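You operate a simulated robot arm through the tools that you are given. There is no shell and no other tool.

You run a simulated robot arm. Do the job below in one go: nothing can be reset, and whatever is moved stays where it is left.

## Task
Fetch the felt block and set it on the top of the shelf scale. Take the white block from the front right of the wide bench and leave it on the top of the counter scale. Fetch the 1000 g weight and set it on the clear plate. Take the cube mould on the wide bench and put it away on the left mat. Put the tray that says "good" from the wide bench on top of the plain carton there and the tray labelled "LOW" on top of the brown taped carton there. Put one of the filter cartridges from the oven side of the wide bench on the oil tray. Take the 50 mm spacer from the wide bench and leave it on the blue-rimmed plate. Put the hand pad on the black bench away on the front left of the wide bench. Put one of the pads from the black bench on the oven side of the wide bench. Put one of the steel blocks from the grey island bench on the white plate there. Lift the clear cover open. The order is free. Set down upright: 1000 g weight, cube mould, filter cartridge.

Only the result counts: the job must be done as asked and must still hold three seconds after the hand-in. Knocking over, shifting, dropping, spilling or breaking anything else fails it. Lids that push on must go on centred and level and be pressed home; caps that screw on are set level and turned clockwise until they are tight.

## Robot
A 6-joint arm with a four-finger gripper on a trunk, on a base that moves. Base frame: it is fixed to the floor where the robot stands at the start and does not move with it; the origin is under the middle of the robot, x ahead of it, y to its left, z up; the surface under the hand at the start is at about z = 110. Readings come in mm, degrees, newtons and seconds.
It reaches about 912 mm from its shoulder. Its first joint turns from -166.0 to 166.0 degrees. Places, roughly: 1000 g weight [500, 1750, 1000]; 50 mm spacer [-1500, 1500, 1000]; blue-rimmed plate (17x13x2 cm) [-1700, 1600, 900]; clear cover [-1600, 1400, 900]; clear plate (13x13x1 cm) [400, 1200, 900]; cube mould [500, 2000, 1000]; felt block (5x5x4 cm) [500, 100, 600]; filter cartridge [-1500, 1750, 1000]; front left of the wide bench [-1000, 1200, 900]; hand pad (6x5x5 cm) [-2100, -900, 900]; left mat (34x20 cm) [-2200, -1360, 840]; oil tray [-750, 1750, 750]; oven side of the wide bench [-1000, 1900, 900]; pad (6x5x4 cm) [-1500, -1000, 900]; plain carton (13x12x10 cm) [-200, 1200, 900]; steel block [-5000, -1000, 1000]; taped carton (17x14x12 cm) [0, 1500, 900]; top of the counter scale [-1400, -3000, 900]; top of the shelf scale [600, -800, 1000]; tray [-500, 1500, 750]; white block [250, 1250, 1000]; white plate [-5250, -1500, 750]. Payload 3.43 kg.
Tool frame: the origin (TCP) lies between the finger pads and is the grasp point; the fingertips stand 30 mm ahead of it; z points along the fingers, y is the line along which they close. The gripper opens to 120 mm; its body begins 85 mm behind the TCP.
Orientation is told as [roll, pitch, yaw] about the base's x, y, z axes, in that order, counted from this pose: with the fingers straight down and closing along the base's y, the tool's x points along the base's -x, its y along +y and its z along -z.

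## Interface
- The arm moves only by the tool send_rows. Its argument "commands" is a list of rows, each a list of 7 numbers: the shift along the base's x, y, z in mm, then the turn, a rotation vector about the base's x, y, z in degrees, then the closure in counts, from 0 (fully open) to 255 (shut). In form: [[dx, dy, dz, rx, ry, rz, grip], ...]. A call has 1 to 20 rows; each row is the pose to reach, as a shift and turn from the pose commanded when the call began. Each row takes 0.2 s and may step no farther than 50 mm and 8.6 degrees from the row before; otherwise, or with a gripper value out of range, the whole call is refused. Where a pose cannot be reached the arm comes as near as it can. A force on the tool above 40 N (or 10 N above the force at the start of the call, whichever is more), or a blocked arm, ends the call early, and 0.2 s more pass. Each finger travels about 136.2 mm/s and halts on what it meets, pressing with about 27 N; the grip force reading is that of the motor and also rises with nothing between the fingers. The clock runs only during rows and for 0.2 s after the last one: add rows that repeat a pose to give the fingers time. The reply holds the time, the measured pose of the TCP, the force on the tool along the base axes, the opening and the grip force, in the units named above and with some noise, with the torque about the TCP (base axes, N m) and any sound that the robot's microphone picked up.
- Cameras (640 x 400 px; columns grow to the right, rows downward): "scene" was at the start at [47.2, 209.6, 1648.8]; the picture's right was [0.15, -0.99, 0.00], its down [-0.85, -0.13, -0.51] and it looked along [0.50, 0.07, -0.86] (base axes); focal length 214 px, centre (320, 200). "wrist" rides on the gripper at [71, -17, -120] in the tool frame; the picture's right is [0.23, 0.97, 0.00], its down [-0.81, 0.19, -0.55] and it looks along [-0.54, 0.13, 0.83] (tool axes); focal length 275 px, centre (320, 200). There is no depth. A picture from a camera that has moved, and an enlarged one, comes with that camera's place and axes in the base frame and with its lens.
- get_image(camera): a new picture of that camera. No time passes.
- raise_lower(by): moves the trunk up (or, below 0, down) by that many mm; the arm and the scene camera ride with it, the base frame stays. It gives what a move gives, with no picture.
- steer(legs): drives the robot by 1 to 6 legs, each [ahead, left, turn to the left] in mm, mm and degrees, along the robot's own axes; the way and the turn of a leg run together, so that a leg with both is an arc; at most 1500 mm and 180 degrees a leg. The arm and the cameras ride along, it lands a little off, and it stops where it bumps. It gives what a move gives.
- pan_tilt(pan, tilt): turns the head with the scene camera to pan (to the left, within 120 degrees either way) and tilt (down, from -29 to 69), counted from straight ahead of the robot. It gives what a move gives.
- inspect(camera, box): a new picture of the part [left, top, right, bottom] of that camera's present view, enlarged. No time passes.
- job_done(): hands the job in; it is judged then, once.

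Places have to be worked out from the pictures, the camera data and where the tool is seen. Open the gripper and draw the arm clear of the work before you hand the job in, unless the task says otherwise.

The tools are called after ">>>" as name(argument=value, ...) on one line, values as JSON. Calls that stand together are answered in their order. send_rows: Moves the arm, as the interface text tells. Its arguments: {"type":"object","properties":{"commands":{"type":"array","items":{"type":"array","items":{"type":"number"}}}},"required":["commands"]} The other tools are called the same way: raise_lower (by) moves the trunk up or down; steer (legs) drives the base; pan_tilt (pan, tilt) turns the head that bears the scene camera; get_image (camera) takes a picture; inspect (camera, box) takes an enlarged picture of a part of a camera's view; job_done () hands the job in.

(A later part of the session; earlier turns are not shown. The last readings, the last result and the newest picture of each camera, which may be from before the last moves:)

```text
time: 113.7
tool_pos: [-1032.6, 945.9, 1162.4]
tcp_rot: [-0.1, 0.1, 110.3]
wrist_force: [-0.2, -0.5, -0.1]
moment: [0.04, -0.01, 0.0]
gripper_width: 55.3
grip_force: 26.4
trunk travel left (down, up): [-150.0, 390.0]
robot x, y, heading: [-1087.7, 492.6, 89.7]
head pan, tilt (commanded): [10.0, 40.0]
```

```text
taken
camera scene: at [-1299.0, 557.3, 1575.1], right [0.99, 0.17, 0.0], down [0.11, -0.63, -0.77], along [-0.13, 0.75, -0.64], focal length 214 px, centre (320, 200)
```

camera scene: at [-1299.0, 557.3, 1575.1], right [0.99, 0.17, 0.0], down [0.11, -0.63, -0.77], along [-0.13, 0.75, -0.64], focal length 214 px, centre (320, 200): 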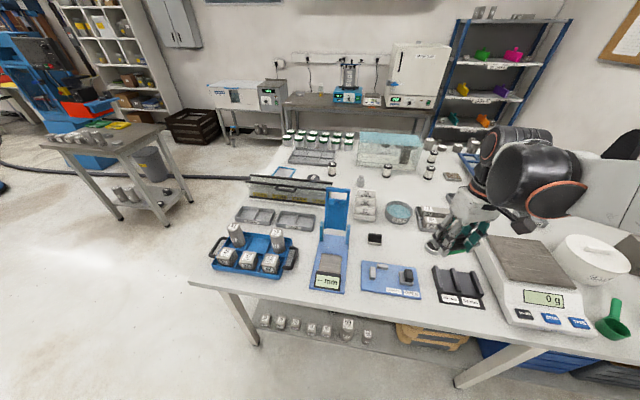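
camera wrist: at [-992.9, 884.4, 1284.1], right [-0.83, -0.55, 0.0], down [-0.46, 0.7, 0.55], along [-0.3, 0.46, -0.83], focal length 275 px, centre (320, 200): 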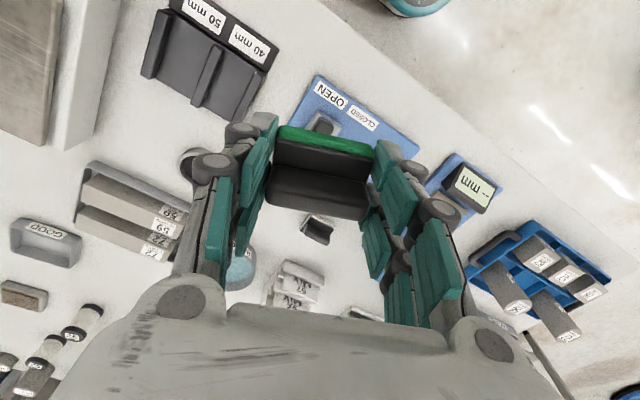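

I move the pad over (−1065,1157), rotate to close along x, and lower part-way for a look.

>>> send_rows(commands=[[-6, 40, 0, 0, 0, -5, 255], [-12, 80, 0, 0, 0, -10, 255], [-18, 120, 0, 0, 0, -15, 255], [-25, 160, 0, 0, 0, -20, 255], [-33, 200, -20, 0, 0, -20, 255], [-33, 211, -60, 0, 0, -20, 255], [-33, 211, -100, 0, 0, -20, 255], [-33, 211, -140, 0, 0, -20, 255], [-33, 211, -160, 0, 0, -20, 255], [-33, 211, -160, 0, 0, -20, 255]])

>>> get_image(camera="wrist")

>>> inspect(camera="scene", box=[320, 180, 480, 280])

```text
time: 115.9
tool_pos: [-1065.3, 1156.7, 1003.2]
tcp_rot: [0.0, 0.1, 90.1]
wrist_force: [0.5, 0.6, -1.1]
moment: [0.01, 0.01, 0.02]
gripper_width: 55.4
grip_force: 26.5
trunk travel left (down, up): [-150.0, 390.0]
robot x, y, heading: [-1086.5, 490.5, 89.5]
head pan, tilt (commanded): [10.0, 40.0]
```

```text
taken
camera wrist: at [-1049.2, 1085.8, 1124.0], right [-0.97, -0.23, 0.0], down [-0.19, 0.81, 0.55], along [-0.13, 0.54, -0.83], focal length 275 px, centre (320, 200)
```

wrist: 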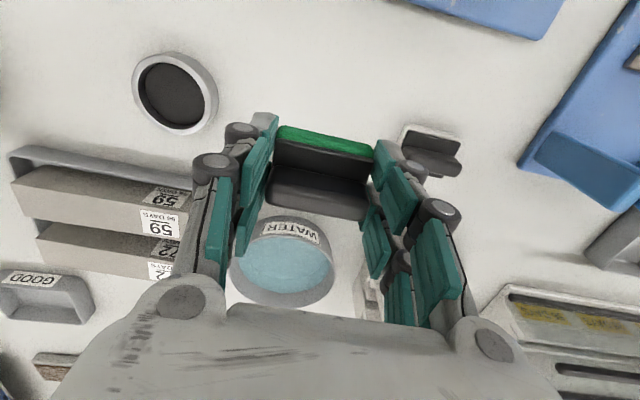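

```text
4.00 times, centred on (400, 230) of scene
camera zoom: at [-1299.0, 557.5, 1575.0], right [0.99, 0.17, 0.0], down [0.11, -0.63, -0.77], along [-0.13, 0.75, -0.64], focal length 858 px, centre (0, 80)
```

zoom: 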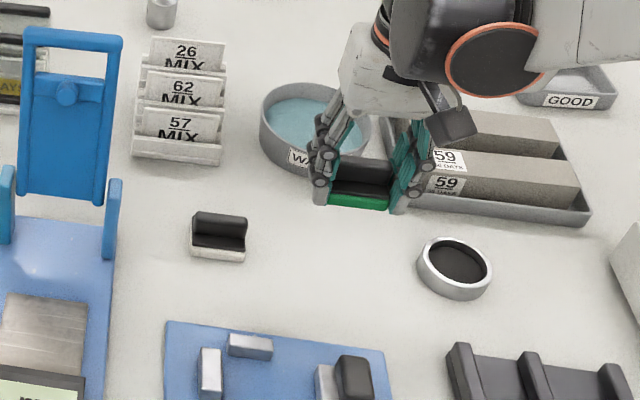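

Neighbours: a small block near (−1163,1156), a ring near (−956,1159), bowl edge y≈1240, blue plate edge y≈1058. I set the pad at about (−1062,1120), lowering gradually until contact.

>>> send_rows(commands=[[3, -20, 0, 0, 0, 0, 255], [3, -36, 0, 0, 0, 0, 255], [3, -36, -30, 0, 0, 0, 255], [3, -36, -55, 0, 0, 0, 255], [3, -36, -62, 0, 0, 0, 255], [3, -36, -62, 0, 0, 0, 255]])

>>> get_image(camera="wrist")

>>> inspect(camera="scene", box=[350, 200, 446, 260])

```text
time: 117.3
tool_pos: [-1062.5, 1122.2, 939.3]
tcp_rot: [0.0, 0.1, 90.1]
wrist_force: [-0.5, 0.3, -0.8]
moment: [0.01, 0.0, 0.01]
gripper_width: 55.3
grip_force: 26.7
trunk travel left (down, up): [-150.0, 390.0]
robot x, y, heading: [-1083.1, 493.4, 89.3]
head pan, tilt (commanded): [10.0, 40.0]
```

```text
taken
camera wrist: at [-1046.2, 1050.6, 1060.7], right [-0.97, -0.23, 0.0], down [-0.19, 0.81, 0.55], along [-0.13, 0.54, -0.83], focal length 275 px, centre (320, 200)
```

wrist: 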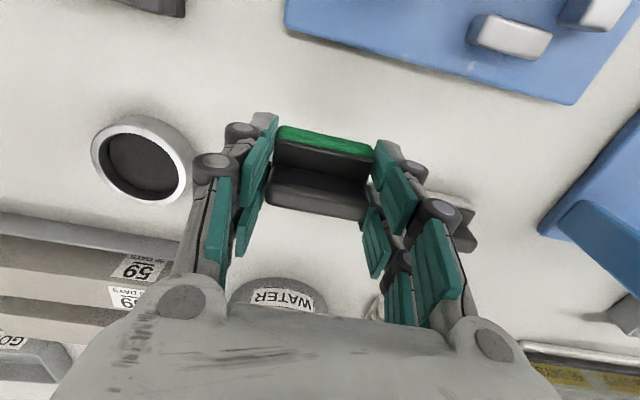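

```text
6.67 times, centred on (398, 230) of scene
camera zoom: at [-1299.0, 557.5, 1575.0], right [0.99, 0.17, 0.0], down [0.11, -0.63, -0.77], along [-0.13, 0.75, -0.64], focal length 1430 px, centre (-200, 0)
```

zoom: 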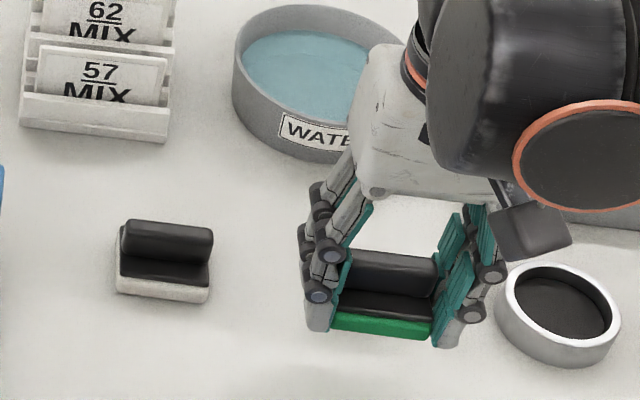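

Clear on both sides. I lower in small steps until contact shows.

>>> send_rows(commands=[[0, 0, -5, 0, 0, 0, 255], [0, 0, -8, 0, 0, 0, 255], [0, 0, -8, 0, 0, 0, 255]])

>>> inspect(camera="scene", box=[350, 200, 446, 260])

```text
time: 118.1
tool_pos: [-1062.5, 1120.8, 933.0]
tcp_rot: [0.0, 0.1, 90.2]
wrist_force: [0.5, -0.2, -0.8]
moment: [0.01, 0.0, 0.0]
gripper_width: 55.4
grip_force: 26.6
trunk travel left (down, up): [-150.0, 390.0]
robot x, y, heading: [-1086.0, 492.8, 89.6]
head pan, tilt (commanded): [10.0, 40.0]
```

```text
6.67 times, centred on (398, 230) of scene
camera zoom: at [-1299.0, 557.5, 1575.0], right [0.99, 0.17, 0.0], down [0.11, -0.63, -0.77], along [-0.13, 0.75, -0.64], focal length 1430 px, centre (-200, 0)
```

zoom: 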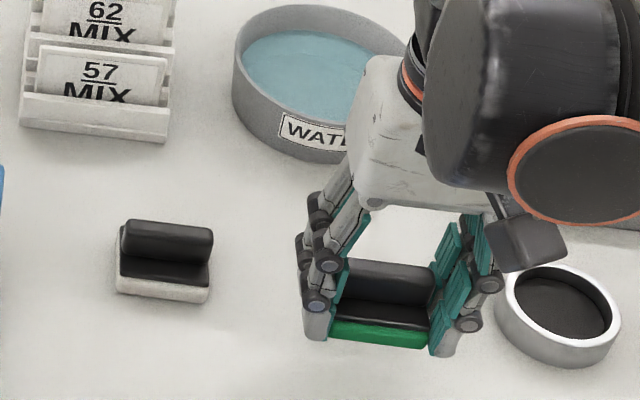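

No contact yet; I continue in small steps.

>>> send_rows(commands=[[0, 0, -3, 0, 0, 0, 255], [0, 0, -5, 0, 0, 0, 255], [0, 0, -5, 0, 0, 0, 255]])

```text
time: 118.9
tool_pos: [-1062.4, 1120.8, 927.9]
tcp_rot: [0.0, 0.0, 90.1]
wrist_force: [0.2, 0.2, -0.6]
moment: [0.01, 0.02, 0.02]
gripper_width: 55.3
grip_force: 26.8
trunk travel left (down, up): [-150.0, 390.0]
robot x, y, heading: [-1085.7, 492.8, 89.5]
head pan, tilt (commanded): [10.0, 40.0]
```

>>> send_rows(commands=[[0, 0, -3, 0, 0, 0, 255], [0, 0, -5, 0, 0, 0, 255], [0, 0, -5, 0, 0, 0, 255]])

>>> inspect(camera="scene", box=[366, 215, 430, 255])

```text
time: 119.7
tool_pos: [-1062.6, 1121.9, 923.6]
tcp_rot: [0.0, 0.1, 90.2]
wrist_force: [-0.3, 0.3, -0.2]
moment: [-0.04, -0.02, 0.0]
gripper_width: 55.5
grip_force: 26.9
trunk travel left (down, up): [-150.0, 390.0]
robot x, y, heading: [-1082.2, 492.7, 89.8]
head pan, tilt (commanded): [10.0, 40.0]
```

```text
10.00 times, centred on (398, 235) of scene
camera zoom: at [-1299.0, 557.6, 1575.0], right [0.99, 0.17, 0.0], down [0.11, -0.63, -0.77], along [-0.13, 0.75, -0.64], focal length 2145 px, centre (-460, -150)
```

zoom: 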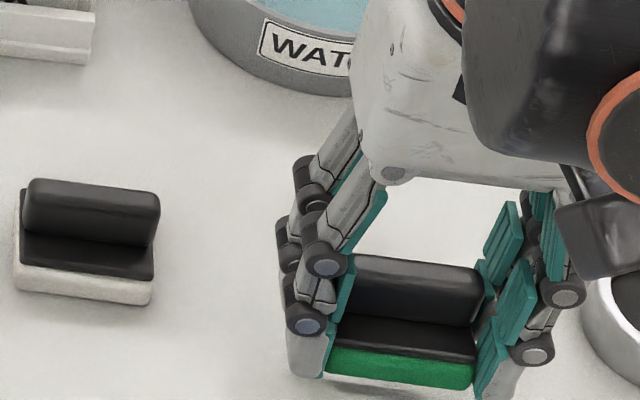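

>>> send_rows(commands=[[0, 0, -2, 0, 0, 0, 255], [0, 0, -4, 0, 0, 0, 255], [0, 0, -4, 0, 0, 0, 255]])

>>> send_rows(commands=[[0, 0, -2, 0, 0, 0, 255], [0, 0, -3, 0, 0, 0, 255], [0, 0, -3, 0, 0, 0, 255]])

>>> inspect(camera="scene", box=[366, 215, 430, 255])

```text
time: 120.5
tool_pos: [-1062.8, 1121.8, 917.1]
tcp_rot: [-0.1, 0.1, 90.1]
wrist_force: [0.0, 0.6, -1.2]
moment: [0.0, 0.01, 0.02]
gripper_width: 55.2
grip_force: 26.7
trunk travel left (down, up): [-150.0, 390.0]
robot x, y, heading: [-1082.3, 489.2, 89.7]
head pan, tilt (commanded): [10.0, 40.0]
```

```text
time: 121.3
tool_pos: [-1062.2, 1122.3, 915.0]
tcp_rot: [0.0, 0.1, 90.2]
wrist_force: [-0.4, 0.2, -1.1]
moment: [0.02, 0.01, 0.01]
gripper_width: 55.5
grip_force: 26.7
trunk travel left (down, up): [-150.0, 390.0]
robot x, y, heading: [-1086.1, 493.2, 89.9]
head pan, tilt (commanded): [10.0, 40.0]
```

```text
10.00 times, centred on (398, 235) of scene
camera zoom: at [-1299.0, 557.5, 1575.0], right [0.99, 0.17, 0.0], down [0.11, -0.63, -0.77], along [-0.13, 0.75, -0.64], focal length 2145 px, centre (-460, -150)
```

zoom: 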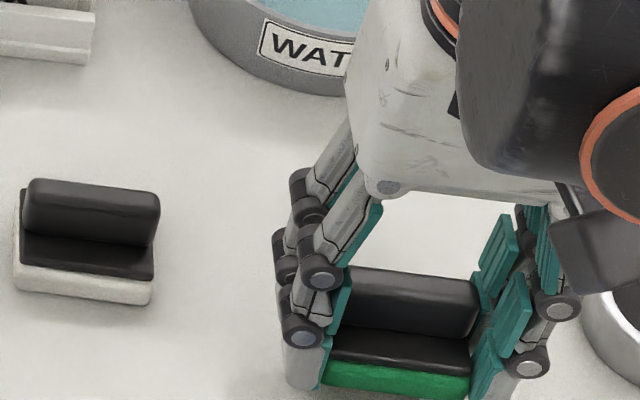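

Triangulating the blue plate gives the bench top at z≈860, so contact should come near TCP z≈896. I continue down.

>>> send_rows(commands=[[0, 0, -5, 0, 0, 0, 255], [0, 0, -10, 0, 0, 0, 255], [0, 0, -12, 0, 0, 0, 255], [0, 0, -12, 0, 0, 0, 255]])

>>> send_rows(commands=[[0, 0, -2, 0, 0, 0, 255], [0, 0, -4, 0, 0, 0, 255], [0, 0, -4, 0, 0, 0, 255]])

>>> inspect(camera="scene", box=[366, 215, 430, 255])

```text
time: 122.3
tool_pos: [-1064.3, 1121.3, 902.4]
tcp_rot: [0.0, 0.1, 90.3]
wrist_force: [-0.8, 0.3, -0.6]
moment: [0.01, 0.0, -0.04]
gripper_width: 55.2
grip_force: 27.0
trunk travel left (down, up): [-150.0, 390.0]
robot x, y, heading: [-1086.2, 490.6, 90.0]
head pan, tilt (commanded): [10.0, 40.0]
```

```text
time: 123.1
tool_pos: [-1063.3, 1121.3, 899.5]
tcp_rot: [0.0, 0.1, 90.2]
wrist_force: [-0.6, 0.4, -0.7]
moment: [0.03, 0.0, 0.03]
gripper_width: 55.2
grip_force: 26.8
trunk travel left (down, up): [-150.0, 390.0]
robot x, y, heading: [-1086.6, 490.3, 89.9]
head pan, tilt (commanded): [10.0, 40.0]
```

```text
10.00 times, centred on (398, 235) of scene
camera zoom: at [-1299.0, 557.6, 1575.0], right [0.99, 0.17, 0.0], down [0.11, -0.63, -0.77], along [-0.13, 0.75, -0.64], focal length 2145 px, centre (-460, -150)
```

zoom: 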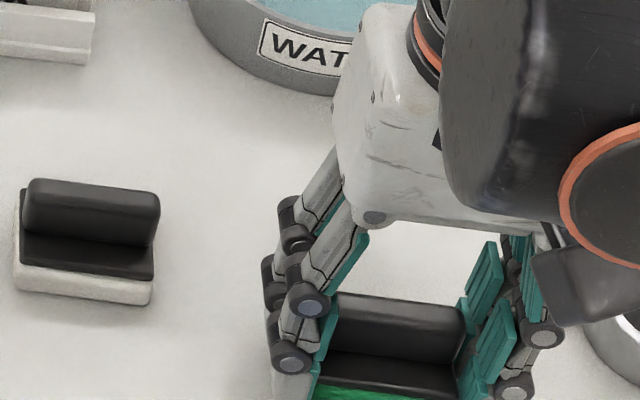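

>>> send_rows(commands=[[0, 0, -2, 0, 0, 0, 255], [0, 0, -4, 0, 0, 0, 255], [0, 0, -4, 0, 0, 0, 255]])

>>> send_rows(commands=[[0, 0, -2, 0, 0, 0, 255], [0, 0, -3, 0, 0, 0, 255], [0, 0, -3, 0, 0, 0, 255]])

>>> inspect(camera="scene", box=[350, 210, 446, 270])

```text
time: 123.9
tool_pos: [-1063.4, 1121.3, 894.7]
tcp_rot: [0.0, 0.2, 90.1]
wrist_force: [0.1, 0.6, -0.5]
moment: [0.0, -0.01, 0.02]
gripper_width: 55.5
grip_force: 27.3
trunk travel left (down, up): [-150.0, 390.0]
robot x, y, heading: [-1084.6, 491.8, 89.7]
head pan, tilt (commanded): [10.0, 40.0]
```

```text
time: 124.7
tool_pos: [-1062.4, 1120.9, 892.8]
tcp_rot: [0.0, 0.0, 90.2]
wrist_force: [-0.5, 4.1, 8.0]
moment: [0.16, 0.03, -0.01]
gripper_width: 55.4
grip_force: 27.2
trunk travel left (down, up): [-150.0, 390.0]
robot x, y, heading: [-1085.0, 493.7, 90.0]
head pan, tilt (commanded): [10.0, 40.0]
```

```text
6.67 times, centred on (398, 240) of scene
camera zoom: at [-1299.1, 557.2, 1575.1], right [0.99, 0.17, 0.0], down [0.11, -0.63, -0.77], along [-0.13, 0.75, -0.64], focal length 1430 px, centre (-200, -67)
```

zoom: 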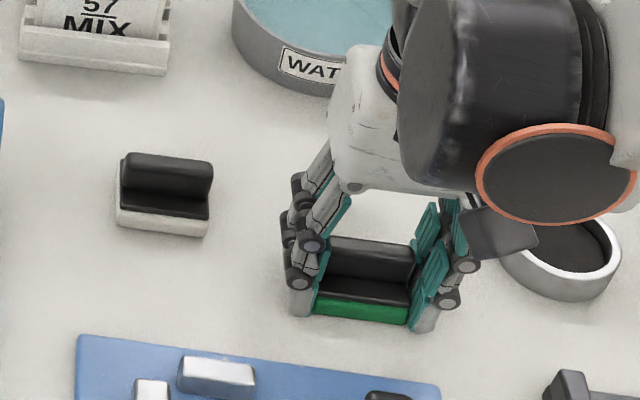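

Contact (8 N) at z≈892.8: the pad is down. I open gently to about 75 mm and lift straight up.

>>> send_rows(commands=[[0, 0, 0, 0, 0, 0, 125], [0, 0, 0, 0, 0, 0, 110], [0, 0, 0, 0, 0, 0, 100], [0, 0, 0, 0, 0, 0, 100], [0, 0, 20, 0, 0, 0, 100], [0, 0, 50, 0, 0, 0, 100], [0, 0, 95, 0, 0, 0, 100], [0, 0, 140, 0, 0, 0, 100], [0, 0, 180, 0, 0, 0, 100], [0, 0, 180, 0, 0, 0, 0]])

>>> get_image(camera="wrist")

>>> get_image(camera="scene")

```text
time: 126.9
tool_pos: [-1062.6, 1121.2, 1073.9]
tcp_rot: [0.0, 0.1, 90.3]
wrist_force: [0.4, 0.2, -0.5]
moment: [0.0, 0.04, -0.02]
gripper_width: 119.3
grip_force: 0.1
trunk travel left (down, up): [-150.0, 390.0]
robot x, y, heading: [-1085.9, 493.5, 89.6]
head pan, tilt (commanded): [10.0, 40.0]
```

```text
taken
camera wrist: at [-1046.5, 1049.5, 1194.7], right [-0.97, -0.23, 0.0], down [-0.19, 0.81, 0.55], along [-0.13, 0.54, -0.83], focal length 275 px, centre (320, 200)
```

wrist: 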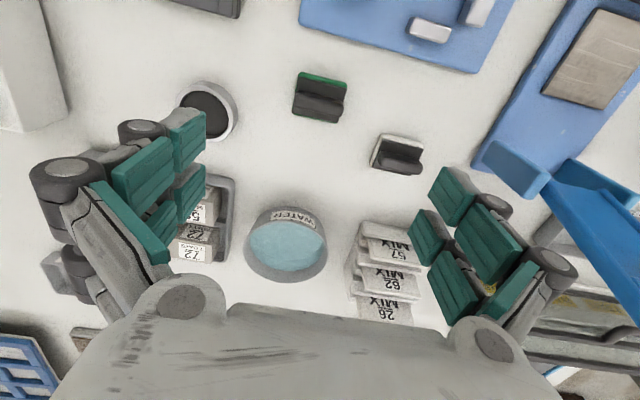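

```text
taken
camera scene: at [-1299.0, 557.1, 1575.0], right [0.99, 0.17, 0.0], down [0.11, -0.63, -0.77], along [-0.13, 0.75, -0.64], focal length 214 px, centre (320, 200)
```

scene: 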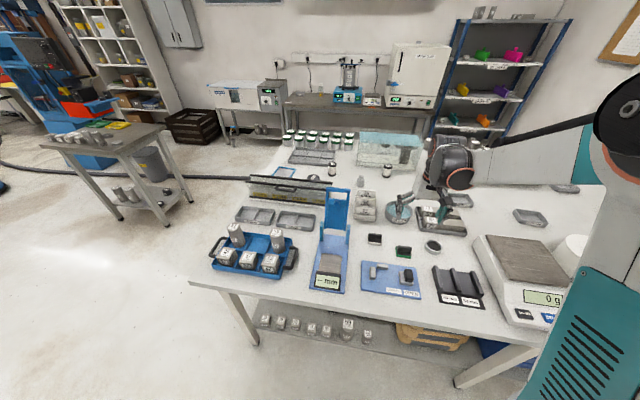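

The hand pad is placed. Next I study the clear-cover case and the spacer at the left end.

>>> inspect(camera="scene", box=[236, 130, 364, 210])

>>> inspect(camera="scene", box=[240, 160, 340, 222])

```text
5.00 times, centred on (300, 170) of scene
camera zoom: at [-1299.0, 557.1, 1575.0], right [0.99, 0.17, 0.0], down [0.11, -0.63, -0.77], along [-0.13, 0.75, -0.64], focal length 1072 px, centre (420, 350)
```

zoom: 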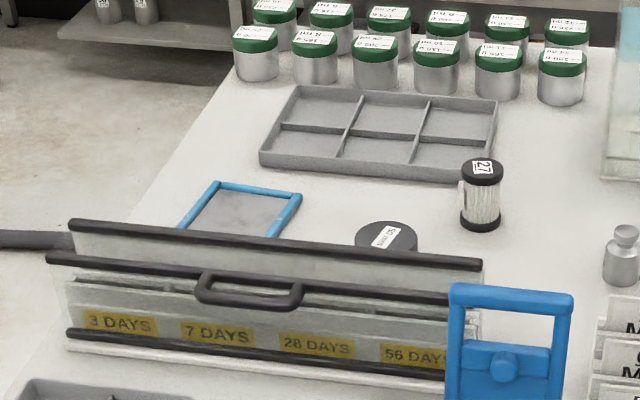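

```text
6.40 times, centred on (290, 191) of scene
camera zoom: at [-1299.0, 557.1, 1575.0], right [0.99, 0.17, 0.0], down [0.11, -0.63, -0.77], along [-0.13, 0.75, -0.64], focal length 1373 px, centre (512, 258)
```

zoom: 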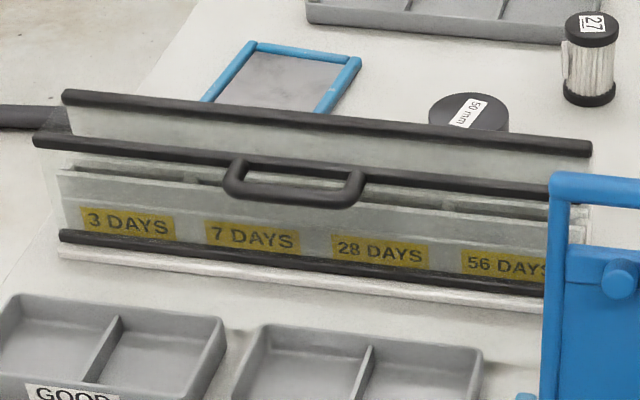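

The disc reads "50 mm" – that is the spacer, standing behind the case. The case lid has a black handle on its front-top bar. I raise, tuck and drive around to the bench's left end.

>>> raise_lower(by=300)

>>> send_rows(commands=[[0, -40, 0, 0, 0, 0, 0], [0, -80, 0, 0, 0, 0, 0], [0, -120, 0, 0, 0, 0, 0], [0, -160, 0, 0, 0, 0, 0], [0, -190, 0, 0, 0, 0, 0], [0, -190, 0, 0, 0, 0, 0]])

>>> steer(legs=[[0, 815, 0], [350, 260, 0], [500, 0, 0], [0, 0, -90]])

>>> get_image(camera="scene")

```text
time: 129.9
tool_pos: [-1063.0, 1121.3, 1372.5]
tcp_rot: [-0.1, 0.2, 90.2]
wrist_force: [-0.6, 0.0, 0.1]
moment: [-0.01, -0.02, -0.01]
gripper_width: 120.0
grip_force: 0.0
trunk travel left (down, up): [-450.0, 90.0]
robot x, y, heading: [-1087.7, 490.4, 89.8]
head pan, tilt (commanded): [10.0, 40.0]
```

```text
time: 131.3
tool_pos: [-1061.0, 934.1, 1374.4]
tcp_rot: [0.0, 0.1, 90.3]
wrist_force: [0.6, 0.0, 0.2]
moment: [-0.04, 0.04, -0.01]
gripper_width: 119.9
grip_force: 0.1
trunk travel left (down, up): [-450.0, 90.0]
robot x, y, heading: [-1085.0, 492.9, 89.9]
head pan, tilt (commanded): [10.0, 40.0]
```

```text
time: 144.3
tool_pos: [-1698.7, 1313.4, 1373.9]
tcp_rot: [0.0, 0.1, -1.6]
wrist_force: [0.7, 0.3, 0.1]
moment: [0.04, 0.01, 0.03]
gripper_width: 120.2
grip_force: 0.0
trunk travel left (down, up): [-450.0, 90.0]
robot x, y, heading: [-2136.2, 1350.9, -1.9]
head pan, tilt (commanded): [10.0, 40.0]
```

```text
taken
camera scene: at [-2065.1, 1562.5, 1875.0], right [0.14, -0.99, 0.0], down [-0.64, -0.09, -0.77], along [0.76, 0.11, -0.64], focal length 214 px, centre (320, 200)
```

scene: 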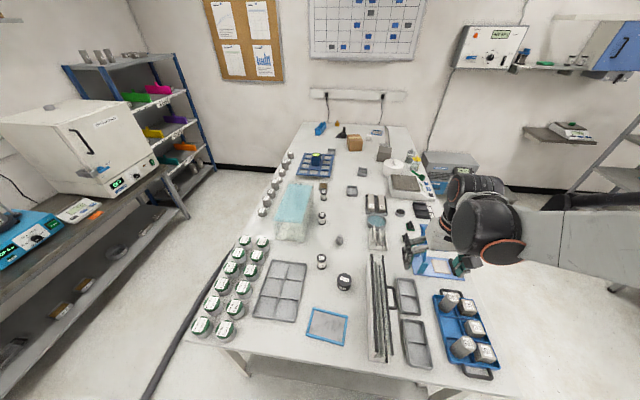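

The view along the bench shows a ~0.9 m aisle behind it with a hose on the floor near y≈2690. I zoom on the case, spacer and plate from this end.

>>> inspect(camera="scene", box=[290, 240, 450, 340])

>>> inspect(camera="scene", box=[340, 290, 436, 350])

>>> get_image(camera="wrist")

```text
4.00 times, centred on (370, 290) of scene
camera zoom: at [-2065.1, 1562.5, 1875.0], right [0.14, -0.99, 0.0], down [-0.64, -0.09, -0.77], along [0.76, 0.11, -0.64], focal length 858 px, centre (120, -160)
```

zoom: 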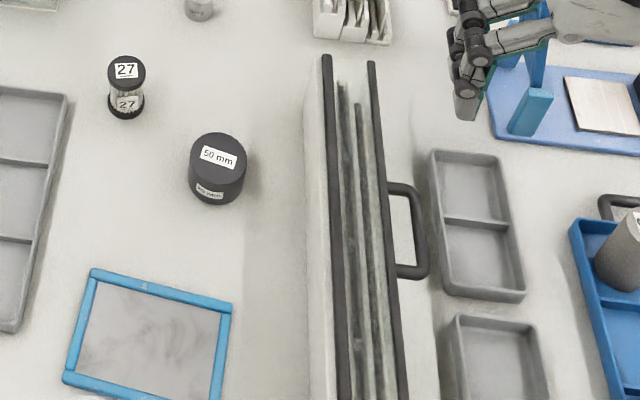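

```text
6.67 times, centred on (388, 320) of scene
camera zoom: at [-2065.1, 1562.5, 1875.0], right [0.14, -0.99, 0.0], down [-0.64, -0.09, -0.77], along [0.76, 0.11, -0.64], focal length 1430 px, centre (-133, -600)
```

zoom: 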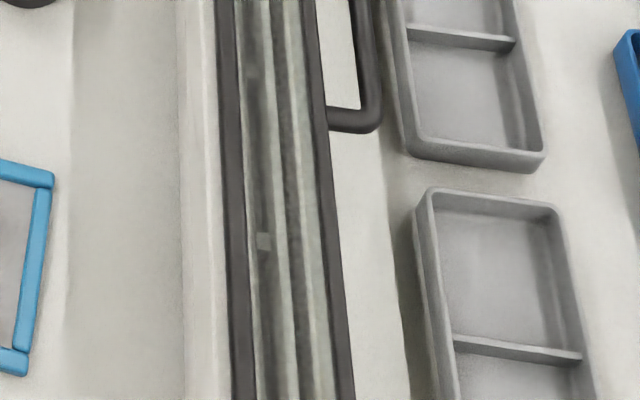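

```text
taken
camera wrist: at [-1771.0, 1297.9, 1495.1], right [-0.2, 0.98, 0.0], down [0.82, 0.17, 0.55], along [0.54, 0.11, -0.83], focal length 275 px, centre (320, 200)
```

wrist: 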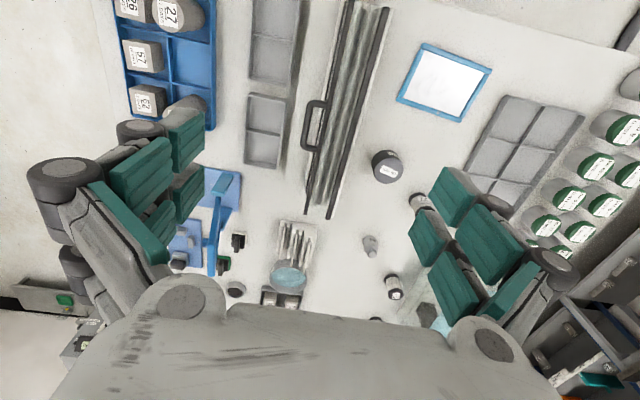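

I take the spacer first: it stands near (−1510,1522). I lower the trunk and move the hand over it for a closer look.

>>> raise_lower(by=-250)

>>> send_rows(commands=[[30, 35, 0, 0, 0, 0, 0], [60, 70, 0, 0, 0, 0, 0], [90, 105, 0, 0, 0, 0, 0], [120, 140, 0, 0, 0, 0, 0], [150, 175, 0, 0, 0, 0, 0], [185, 205, 0, 0, 0, 0, 0], [185, 205, -40, 0, 0, 0, 0], [185, 205, -40, 0, 0, 0, 0]])

>>> get_image(camera="wrist")

>>> get_image(camera="scene")

```text
time: 146.9
tool_pos: [-1699.0, 1313.9, 1122.5]
tcp_rot: [0.0, 0.1, -1.7]
wrist_force: [0.6, 0.0, 0.6]
moment: [-0.02, -0.01, 0.02]
gripper_width: 120.0
grip_force: 0.1
trunk travel left (down, up): [-200.0, 340.0]
robot x, y, heading: [-2137.0, 1349.4, -2.0]
head pan, tilt (commanded): [10.0, 40.0]
```

```text
time: 148.7
tool_pos: [-1513.5, 1519.8, 1081.4]
tcp_rot: [-0.1, 0.0, -1.7]
wrist_force: [0.6, 0.5, -0.1]
moment: [-0.01, -0.01, 0.01]
gripper_width: 119.9
grip_force: 0.0
trunk travel left (down, up): [-200.0, 340.0]
robot x, y, heading: [-2138.8, 1352.9, -1.7]
head pan, tilt (commanded): [10.0, 40.0]
```

```text
taken
camera wrist: at [-1585.2, 1504.6, 1203.7], right [-0.2, 0.98, 0.0], down [0.82, 0.17, 0.55], along [0.54, 0.11, -0.83], focal length 275 px, centre (320, 200)
```

wrist: 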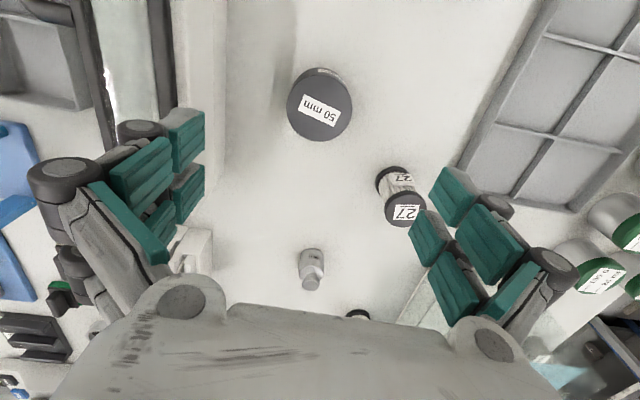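

```text
taken
camera scene: at [-2065.1, 1562.4, 1625.1], right [0.14, -0.99, 0.0], down [-0.64, -0.09, -0.77], along [0.76, 0.11, -0.64], focal length 214 px, centre (320, 200)
```

scene: 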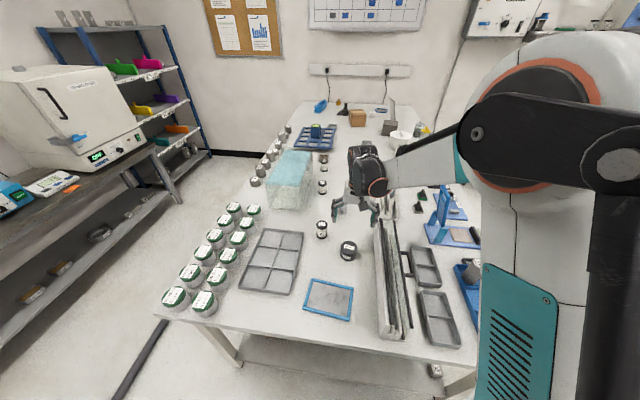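

Spacer centre ≈ (−1514,1519), diameter ≈66 mm. I set the opening to ~95 mm, descend to TCP z≈930 and check.

>>> send_rows(commands=[[0, 0, -40, 0, 0, 0, 53], [0, 0, -80, 0, 0, 0, 53], [0, 0, -120, 0, 0, 0, 53], [0, 0, -145, 0, 0, 0, 53], [0, 0, -145, 0, 0, 0, 53]])

>>> get_image(camera="wrist")

```text
time: 149.9
tool_pos: [-1514.2, 1517.2, 939.1]
tcp_rot: [0.0, 0.1, -1.8]
wrist_force: [-0.1, -0.4, -0.6]
moment: [0.03, -0.02, 0.0]
gripper_width: 95.0
grip_force: 0.1
trunk travel left (down, up): [-200.0, 340.0]
robot x, y, heading: [-2135.0, 1348.3, -2.2]
head pan, tilt (commanded): [10.0, 40.0]
```

```text
taken
camera wrist: at [-1586.3, 1503.1, 1060.2], right [-0.2, 0.98, 0.0], down [0.82, 0.17, 0.55], along [0.54, 0.11, -0.83], focal length 275 px, centre (320, 200)
```

wrist: 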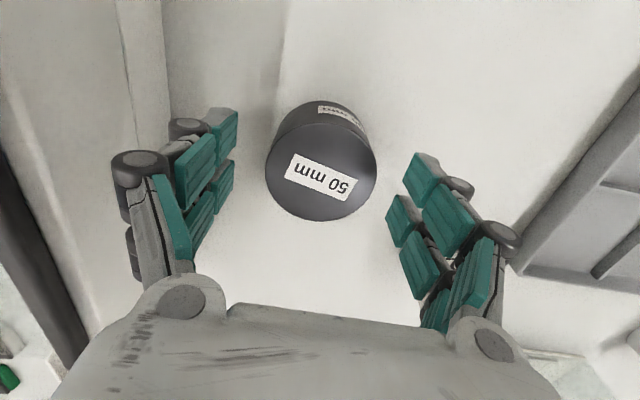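

Centred within a few mm. I lower to TCP z≈894, close, and check the grip.

>>> send_rows(commands=[[4, 1, -25, 0, 0, 0, 53], [4, 1, -44, 0, 0, 0, 53], [4, 1, -44, 0, 0, 0, 53], [4, 1, -44, 0, 0, 0, 255], [4, 1, -44, 0, 0, 0, 255], [4, 1, -44, 0, 0, 0, 255]])

>>> get_image(camera="wrist")

```text
time: 151.3
tool_pos: [-1511.4, 1519.9, 895.3]
tcp_rot: [-0.1, 0.1, -1.6]
wrist_force: [1.2, 6.2, 3.8]
moment: [0.53, -0.19, 0.16]
gripper_width: 69.5
grip_force: 27.2
trunk travel left (down, up): [-200.0, 340.0]
robot x, y, heading: [-2134.2, 1355.6, -2.1]
head pan, tilt (commanded): [10.0, 40.0]
```

```text
taken
camera wrist: at [-1582.9, 1505.2, 1016.2], right [-0.2, 0.98, 0.0], down [0.82, 0.17, 0.55], along [0.54, 0.11, -0.83], focal length 275 px, centre (320, 200)
```

wrist: 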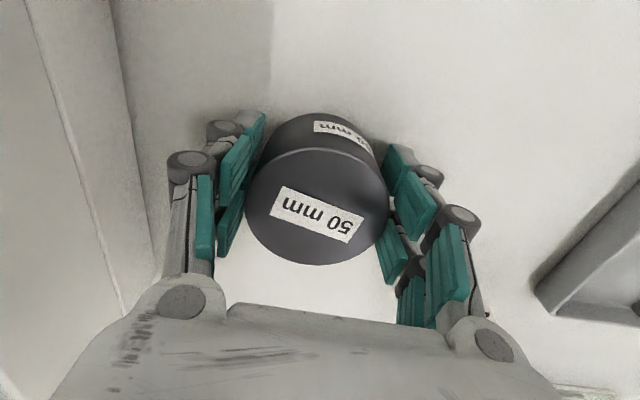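

Spacer gripped (69.5 mm). I lift, lower the trunk 100 mm for close-in reach, and carry it over the blue-rimmed plate near (−1708,1583).

>>> send_rows(commands=[[0, 0, 20, 0, 0, 0, 255], [0, 0, 60, 0, 0, 0, 255], [0, 0, 110, 0, 0, 0, 255], [0, 0, 160, 0, 0, 0, 255], [0, 0, 210, 0, 0, 0, 255], [0, 0, 210, 0, 0, 0, 255]])

>>> raise_lower(by=-100)

>>> send_rows(commands=[[-40, 13, 0, 0, 0, 0, 255], [-80, 26, 0, 0, 0, 0, 255], [-120, 39, 0, 0, 0, 0, 255], [-160, 52, 0, 0, 0, 0, 255], [-170, 55, 0, 0, 0, 0, 255], [-170, 55, 0, 0, 0, 0, 255]])

>>> get_image(camera="wrist")

>>> inspect(camera="scene", box=[280, 230, 440, 330])

```text
time: 152.7
tool_pos: [-1507.9, 1517.5, 1103.7]
tcp_rot: [0.0, 0.1, -1.8]
wrist_force: [-0.3, 0.9, -14.5]
moment: [-0.02, 0.12, -0.01]
gripper_width: 69.6
grip_force: 26.8
trunk travel left (down, up): [-200.0, 340.0]
robot x, y, heading: [-2135.2, 1349.6, -2.1]
head pan, tilt (commanded): [10.0, 40.0]
```

```text
time: 154.0
tool_pos: [-1509.5, 1517.8, 1004.0]
tcp_rot: [0.0, 0.1, -1.8]
wrist_force: [-1.3, -0.1, -14.5]
moment: [0.01, 0.13, 0.0]
gripper_width: 69.3
grip_force: 26.8
trunk travel left (down, up): [-100.0, 440.0]
robot x, y, heading: [-2138.6, 1351.4, -1.9]
head pan, tilt (commanded): [10.0, 40.0]
```

```text
time: 155.4
tool_pos: [-1677.9, 1574.3, 1002.9]
tcp_rot: [-0.1, 0.0, -1.6]
wrist_force: [-0.1, 0.5, -14.4]
moment: [0.01, 0.09, 0.0]
gripper_width: 69.4
grip_force: 27.0
trunk travel left (down, up): [-100.0, 440.0]
robot x, y, heading: [-2135.6, 1349.2, -2.0]
head pan, tilt (commanded): [10.0, 40.0]
```

```text
taken
camera wrist: at [-1750.3, 1559.6, 1124.4], right [-0.2, 0.98, 0.0], down [0.82, 0.17, 0.55], along [0.54, 0.11, -0.83], focal length 275 px, centre (320, 200)
```

wrist: 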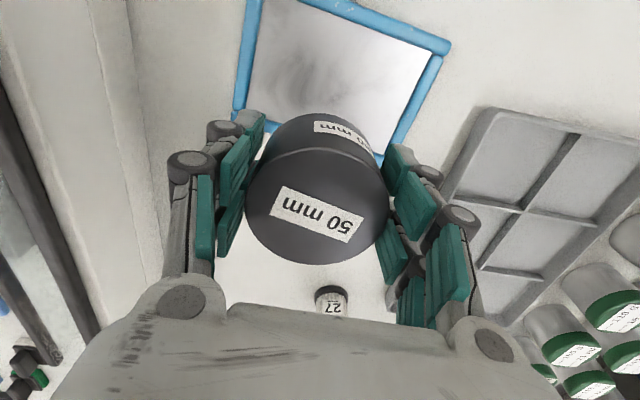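

```text
4.00 times, centred on (360, 280) of scene
camera zoom: at [-2059.9, 1541.3, 1535.1], right [-0.11, -0.99, 0.0], down [-0.55, 0.06, -0.84], along [0.83, -0.09, -0.55], focal length 858 px, centre (160, -120)
```

zoom: 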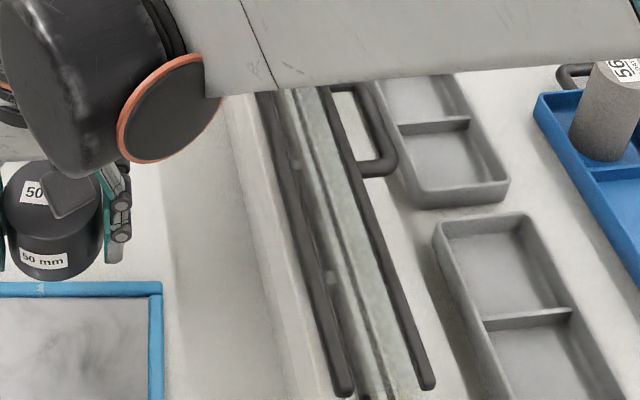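

The spacer weighs ~1.45 kg. The arm nudged the head at this close-in left pose, so I shift the base 150 mm to its left and reach back, keeping elbow and head apart.

>>> steer(legs=[[-30, 160, 0]])

>>> send_rows(commands=[[0, -40, 0, 0, 0, 0, 255], [0, -80, 0, 0, 0, 0, 255], [0, -120, 0, 0, 0, 0, 255], [0, -150, 0, 0, 0, 0, 255], [0, -150, 0, 0, 0, 0, 255]])

>>> pan_tilt(pan=10, tilt=50)

>>> get_image(camera="wrist")

>>> get_image(camera="scene")

```text
time: 156.8
tool_pos: [-1702.0, 1732.7, 1003.3]
tcp_rot: [0.0, 0.1, -1.8]
wrist_force: [-0.3, 0.0, -15.8]
moment: [-0.01, 0.1, 0.02]
gripper_width: 69.7
grip_force: 27.1
trunk travel left (down, up): [-100.0, 440.0]
robot x, y, heading: [-2160.1, 1507.0, -1.8]
head pan, tilt (commanded): [10.0, 40.0]
```

```text
time: 158.0
tool_pos: [-1703.0, 1581.8, 1003.6]
tcp_rot: [0.0, 0.1, -1.8]
wrist_force: [-0.4, 0.1, -15.1]
moment: [-0.02, 0.09, 0.01]
gripper_width: 69.7
grip_force: 27.2
trunk travel left (down, up): [-100.0, 440.0]
robot x, y, heading: [-2163.0, 1506.6, -2.1]
head pan, tilt (commanded): [10.0, 40.0]
```

```text
time: 158.8
tool_pos: [-1702.7, 1582.1, 1003.9]
tcp_rot: [0.1, 0.0, -1.9]
wrist_force: [1.3, -0.4, -14.4]
moment: [0.01, 0.1, -0.01]
gripper_width: 69.4
grip_force: 26.9
trunk travel left (down, up): [-100.0, 440.0]
robot x, y, heading: [-2163.8, 1511.1, -2.2]
head pan, tilt (commanded): [10.0, 50.0]
```

```text
taken
camera wrist: at [-1775.0, 1567.0, 1124.6], right [-0.2, 0.98, 0.0], down [0.82, 0.17, 0.55], along [0.54, 0.11, -0.83], focal length 275 px, centre (320, 200)
```

wrist: 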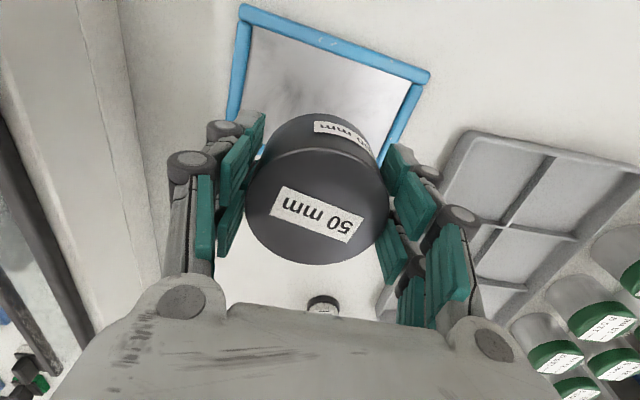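

```text
taken
camera scene: at [-2087.4, 1684.7, 1533.7], right [-0.28, -0.96, 0.0], down [-0.54, 0.16, -0.83], along [0.79, -0.23, -0.56], focal length 214 px, centre (320, 200)
```

scene: 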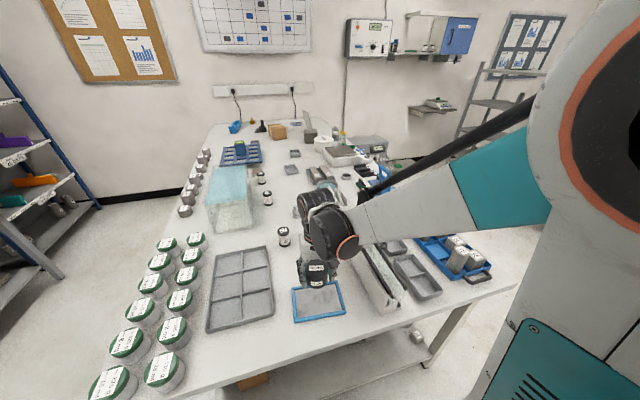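

The spacer is over the plate centre (≈(−1701,1582)). I turn the head aside to stop it rubbing the arm, then lower toward the plate.

>>> pan_tilt(pan=50, tilt=45)

>>> send_rows(commands=[[2, 0, -30, 0, 0, 0, 255], [2, 0, -60, 0, 0, 0, 255], [2, 0, -85, 0, 0, 0, 255], [2, 0, -85, 0, 0, 0, 255]])

>>> get_image(camera="wrist")

>>> get_image(camera="scene")

```text
time: 159.8
tool_pos: [-1702.7, 1582.5, 1004.7]
tcp_rot: [0.1, 0.1, -1.8]
wrist_force: [-1.3, 0.5, -15.1]
moment: [0.0, 0.11, 0.02]
gripper_width: 69.6
grip_force: 27.5
trunk travel left (down, up): [-100.0, 440.0]
robot x, y, heading: [-2159.0, 1508.9, -2.2]
head pan, tilt (commanded): [50.0, 45.0]
```

```text
time: 160.8
tool_pos: [-1699.8, 1581.0, 917.8]
tcp_rot: [0.0, 0.1, -1.8]
wrist_force: [-0.3, 0.1, -16.0]
moment: [0.03, 0.13, 0.02]
gripper_width: 69.7
grip_force: 27.2
trunk travel left (down, up): [-100.0, 440.0]
robot x, y, heading: [-2161.4, 1510.0, -2.2]
head pan, tilt (commanded): [50.0, 45.0]
```

```text
taken
camera wrist: at [-1772.4, 1566.3, 1039.0], right [-0.2, 0.98, 0.0], down [0.82, 0.17, 0.55], along [0.54, 0.11, -0.83], focal length 275 px, centre (320, 200)
```

wrist: 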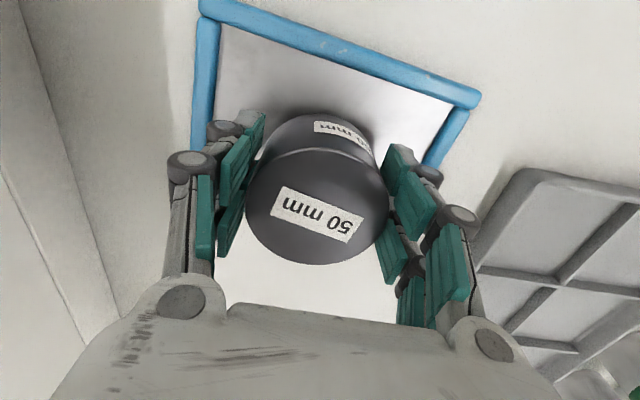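

```text
taken
camera scene: at [-2117.6, 1769.8, 1517.7], right [0.74, -0.67, 0.0], down [-0.47, -0.53, -0.71], along [0.47, 0.52, -0.71], focal length 214 px, centre (320, 200)
```

scene: 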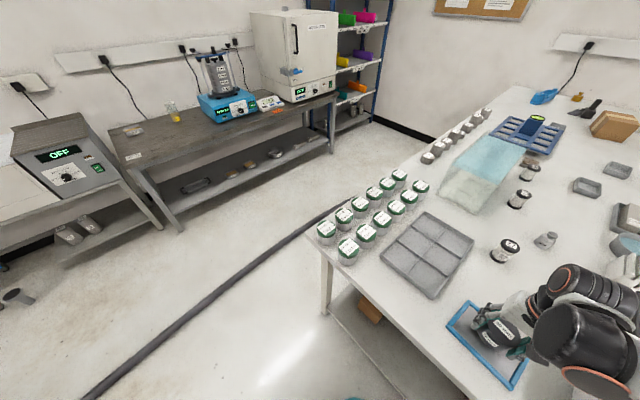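

The spacer is well within the plate. I lower in small steps until the weight transfers.

>>> send_rows(commands=[[4, 0, -6, 0, 0, 0, 255], [4, 0, -9, 0, 0, 0, 255], [4, 0, -9, 0, 0, 0, 255]])

>>> send_rows(commands=[[0, 0, -2, 0, 0, 0, 255], [0, 0, -4, 0, 0, 0, 255], [0, 0, -4, 0, 0, 0, 255]])

```text
time: 161.6
tool_pos: [-1695.7, 1582.8, 908.0]
tcp_rot: [0.0, 0.1, -1.8]
wrist_force: [0.0, 0.5, -14.4]
moment: [0.0, 0.09, 0.01]
gripper_width: 69.5
grip_force: 26.8
trunk travel left (down, up): [-100.0, 440.0]
robot x, y, heading: [-2160.4, 1512.3, -2.1]
head pan, tilt (commanded): [50.0, 45.0]
```

```text
time: 162.4
tool_pos: [-1697.1, 1583.3, 906.1]
tcp_rot: [0.1, 0.0, -1.8]
wrist_force: [2.4, 1.3, 4.7]
moment: [0.06, -0.81, 0.11]
gripper_width: 69.7
grip_force: 26.9
trunk travel left (down, up): [-100.0, 440.0]
robot x, y, heading: [-2161.4, 1508.1, -2.0]
head pan, tilt (commanded): [50.0, 45.0]
```

Contact made. I open to about 85 mm (staying inside the rim), lift away and look.

>>> send_rows(commands=[[0, 0, 0, 0, 0, 0, 100], [0, 0, 0, 0, 0, 0, 80], [0, 0, 0, 0, 0, 0, 74], [0, 0, 25, 0, 0, 0, 74], [0, 0, 60, 0, 0, 0, 74], [0, 0, 100, 0, 0, 0, 74], [0, 0, 140, 0, 0, 0, 74], [0, 0, 140, 0, 0, 0, 74]])

>>> get_image(camera="wrist")

```text
time: 164.2
tool_pos: [-1697.6, 1582.8, 1046.0]
tcp_rot: [0.1, 0.1, -1.9]
wrist_force: [0.6, -0.5, -0.4]
moment: [0.02, -0.02, 0.01]
gripper_width: 85.0
grip_force: 0.1
trunk travel left (down, up): [-100.0, 440.0]
robot x, y, heading: [-2160.9, 1510.4, -2.0]
head pan, tilt (commanded): [50.0, 45.0]
```

```text
taken
camera wrist: at [-1770.2, 1568.1, 1167.7], right [-0.2, 0.98, 0.0], down [0.82, 0.17, 0.55], along [0.54, 0.11, -0.83], focal length 275 px, centre (320, 200)
```

wrist: 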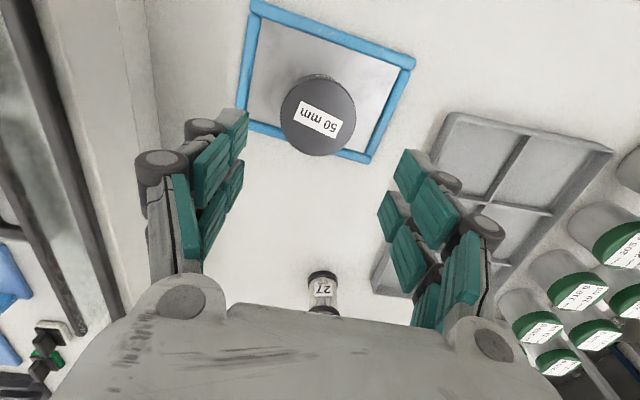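

The spacer stands inside the plate. Now the clear cover: I move the hand south over the case at a safe height and look at it with both cameras.

>>> send_rows(commands=[[0, 0, 45, 0, 0, 0, 0], [0, 0, 90, 0, 0, 0, 0], [0, -40, 110, 0, 0, 0, 0], [0, -80, 110, 0, 0, 0, 0], [0, -120, 110, 0, 0, 0, 0], [0, -160, 110, 0, 0, 0, 0], [0, -200, 110, 0, 0, 0, 0], [0, -240, 110, 0, 0, 0, 0], [0, -280, 110, 0, 0, 0, 0], [0, -320, 110, 0, 0, 0, 0], [0, -320, 110, 0, 0, 0, 0]])

>>> pan_tilt(pan=5, tilt=50)

>>> get_image(camera="wrist")

>>> get_image(camera="scene")

```text
time: 166.6
tool_pos: [-1698.4, 1263.8, 1156.0]
tcp_rot: [0.0, 0.1, -1.9]
wrist_force: [-0.5, -0.1, -0.4]
moment: [0.01, -0.01, 0.01]
gripper_width: 120.1
grip_force: 0.1
trunk travel left (down, up): [-100.0, 440.0]
robot x, y, heading: [-2160.8, 1504.3, -2.2]
head pan, tilt (commanded): [50.0, 45.0]
```

```text
time: 167.8
tool_pos: [-1697.0, 1264.1, 1156.0]
tcp_rot: [0.0, 0.1, -1.7]
wrist_force: [0.1, -0.1, -0.7]
moment: [0.03, -0.02, -0.02]
gripper_width: 120.0
grip_force: 0.0
trunk travel left (down, up): [-100.0, 440.0]
robot x, y, heading: [-2161.6, 1506.9, -2.0]
head pan, tilt (commanded): [5.0, 50.0]
```

```text
taken
camera wrist: at [-1770.7, 1248.6, 1276.9], right [-0.2, 0.98, 0.0], down [0.82, 0.17, 0.55], along [0.54, 0.11, -0.83], focal length 275 px, centre (320, 200)
```

wrist: 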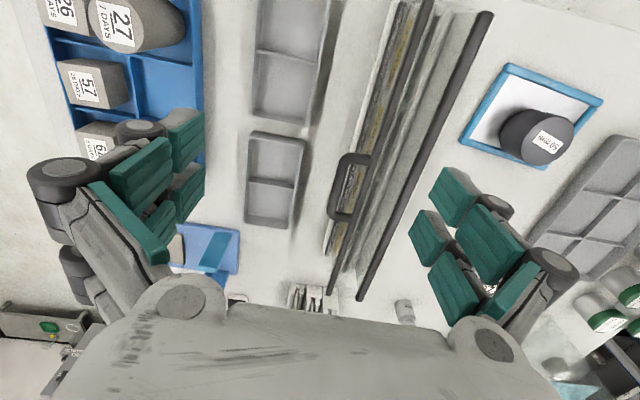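

```text
taken
camera scene: at [-2096.4, 1713.2, 1510.9], right [0.05, -1.0, 0.0], down [-0.77, -0.04, -0.64], along [0.64, 0.03, -0.77], focal length 214 px, centre (320, 200)
```

scene: 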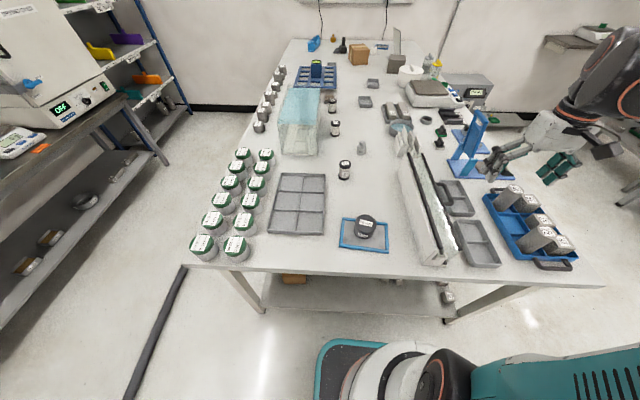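

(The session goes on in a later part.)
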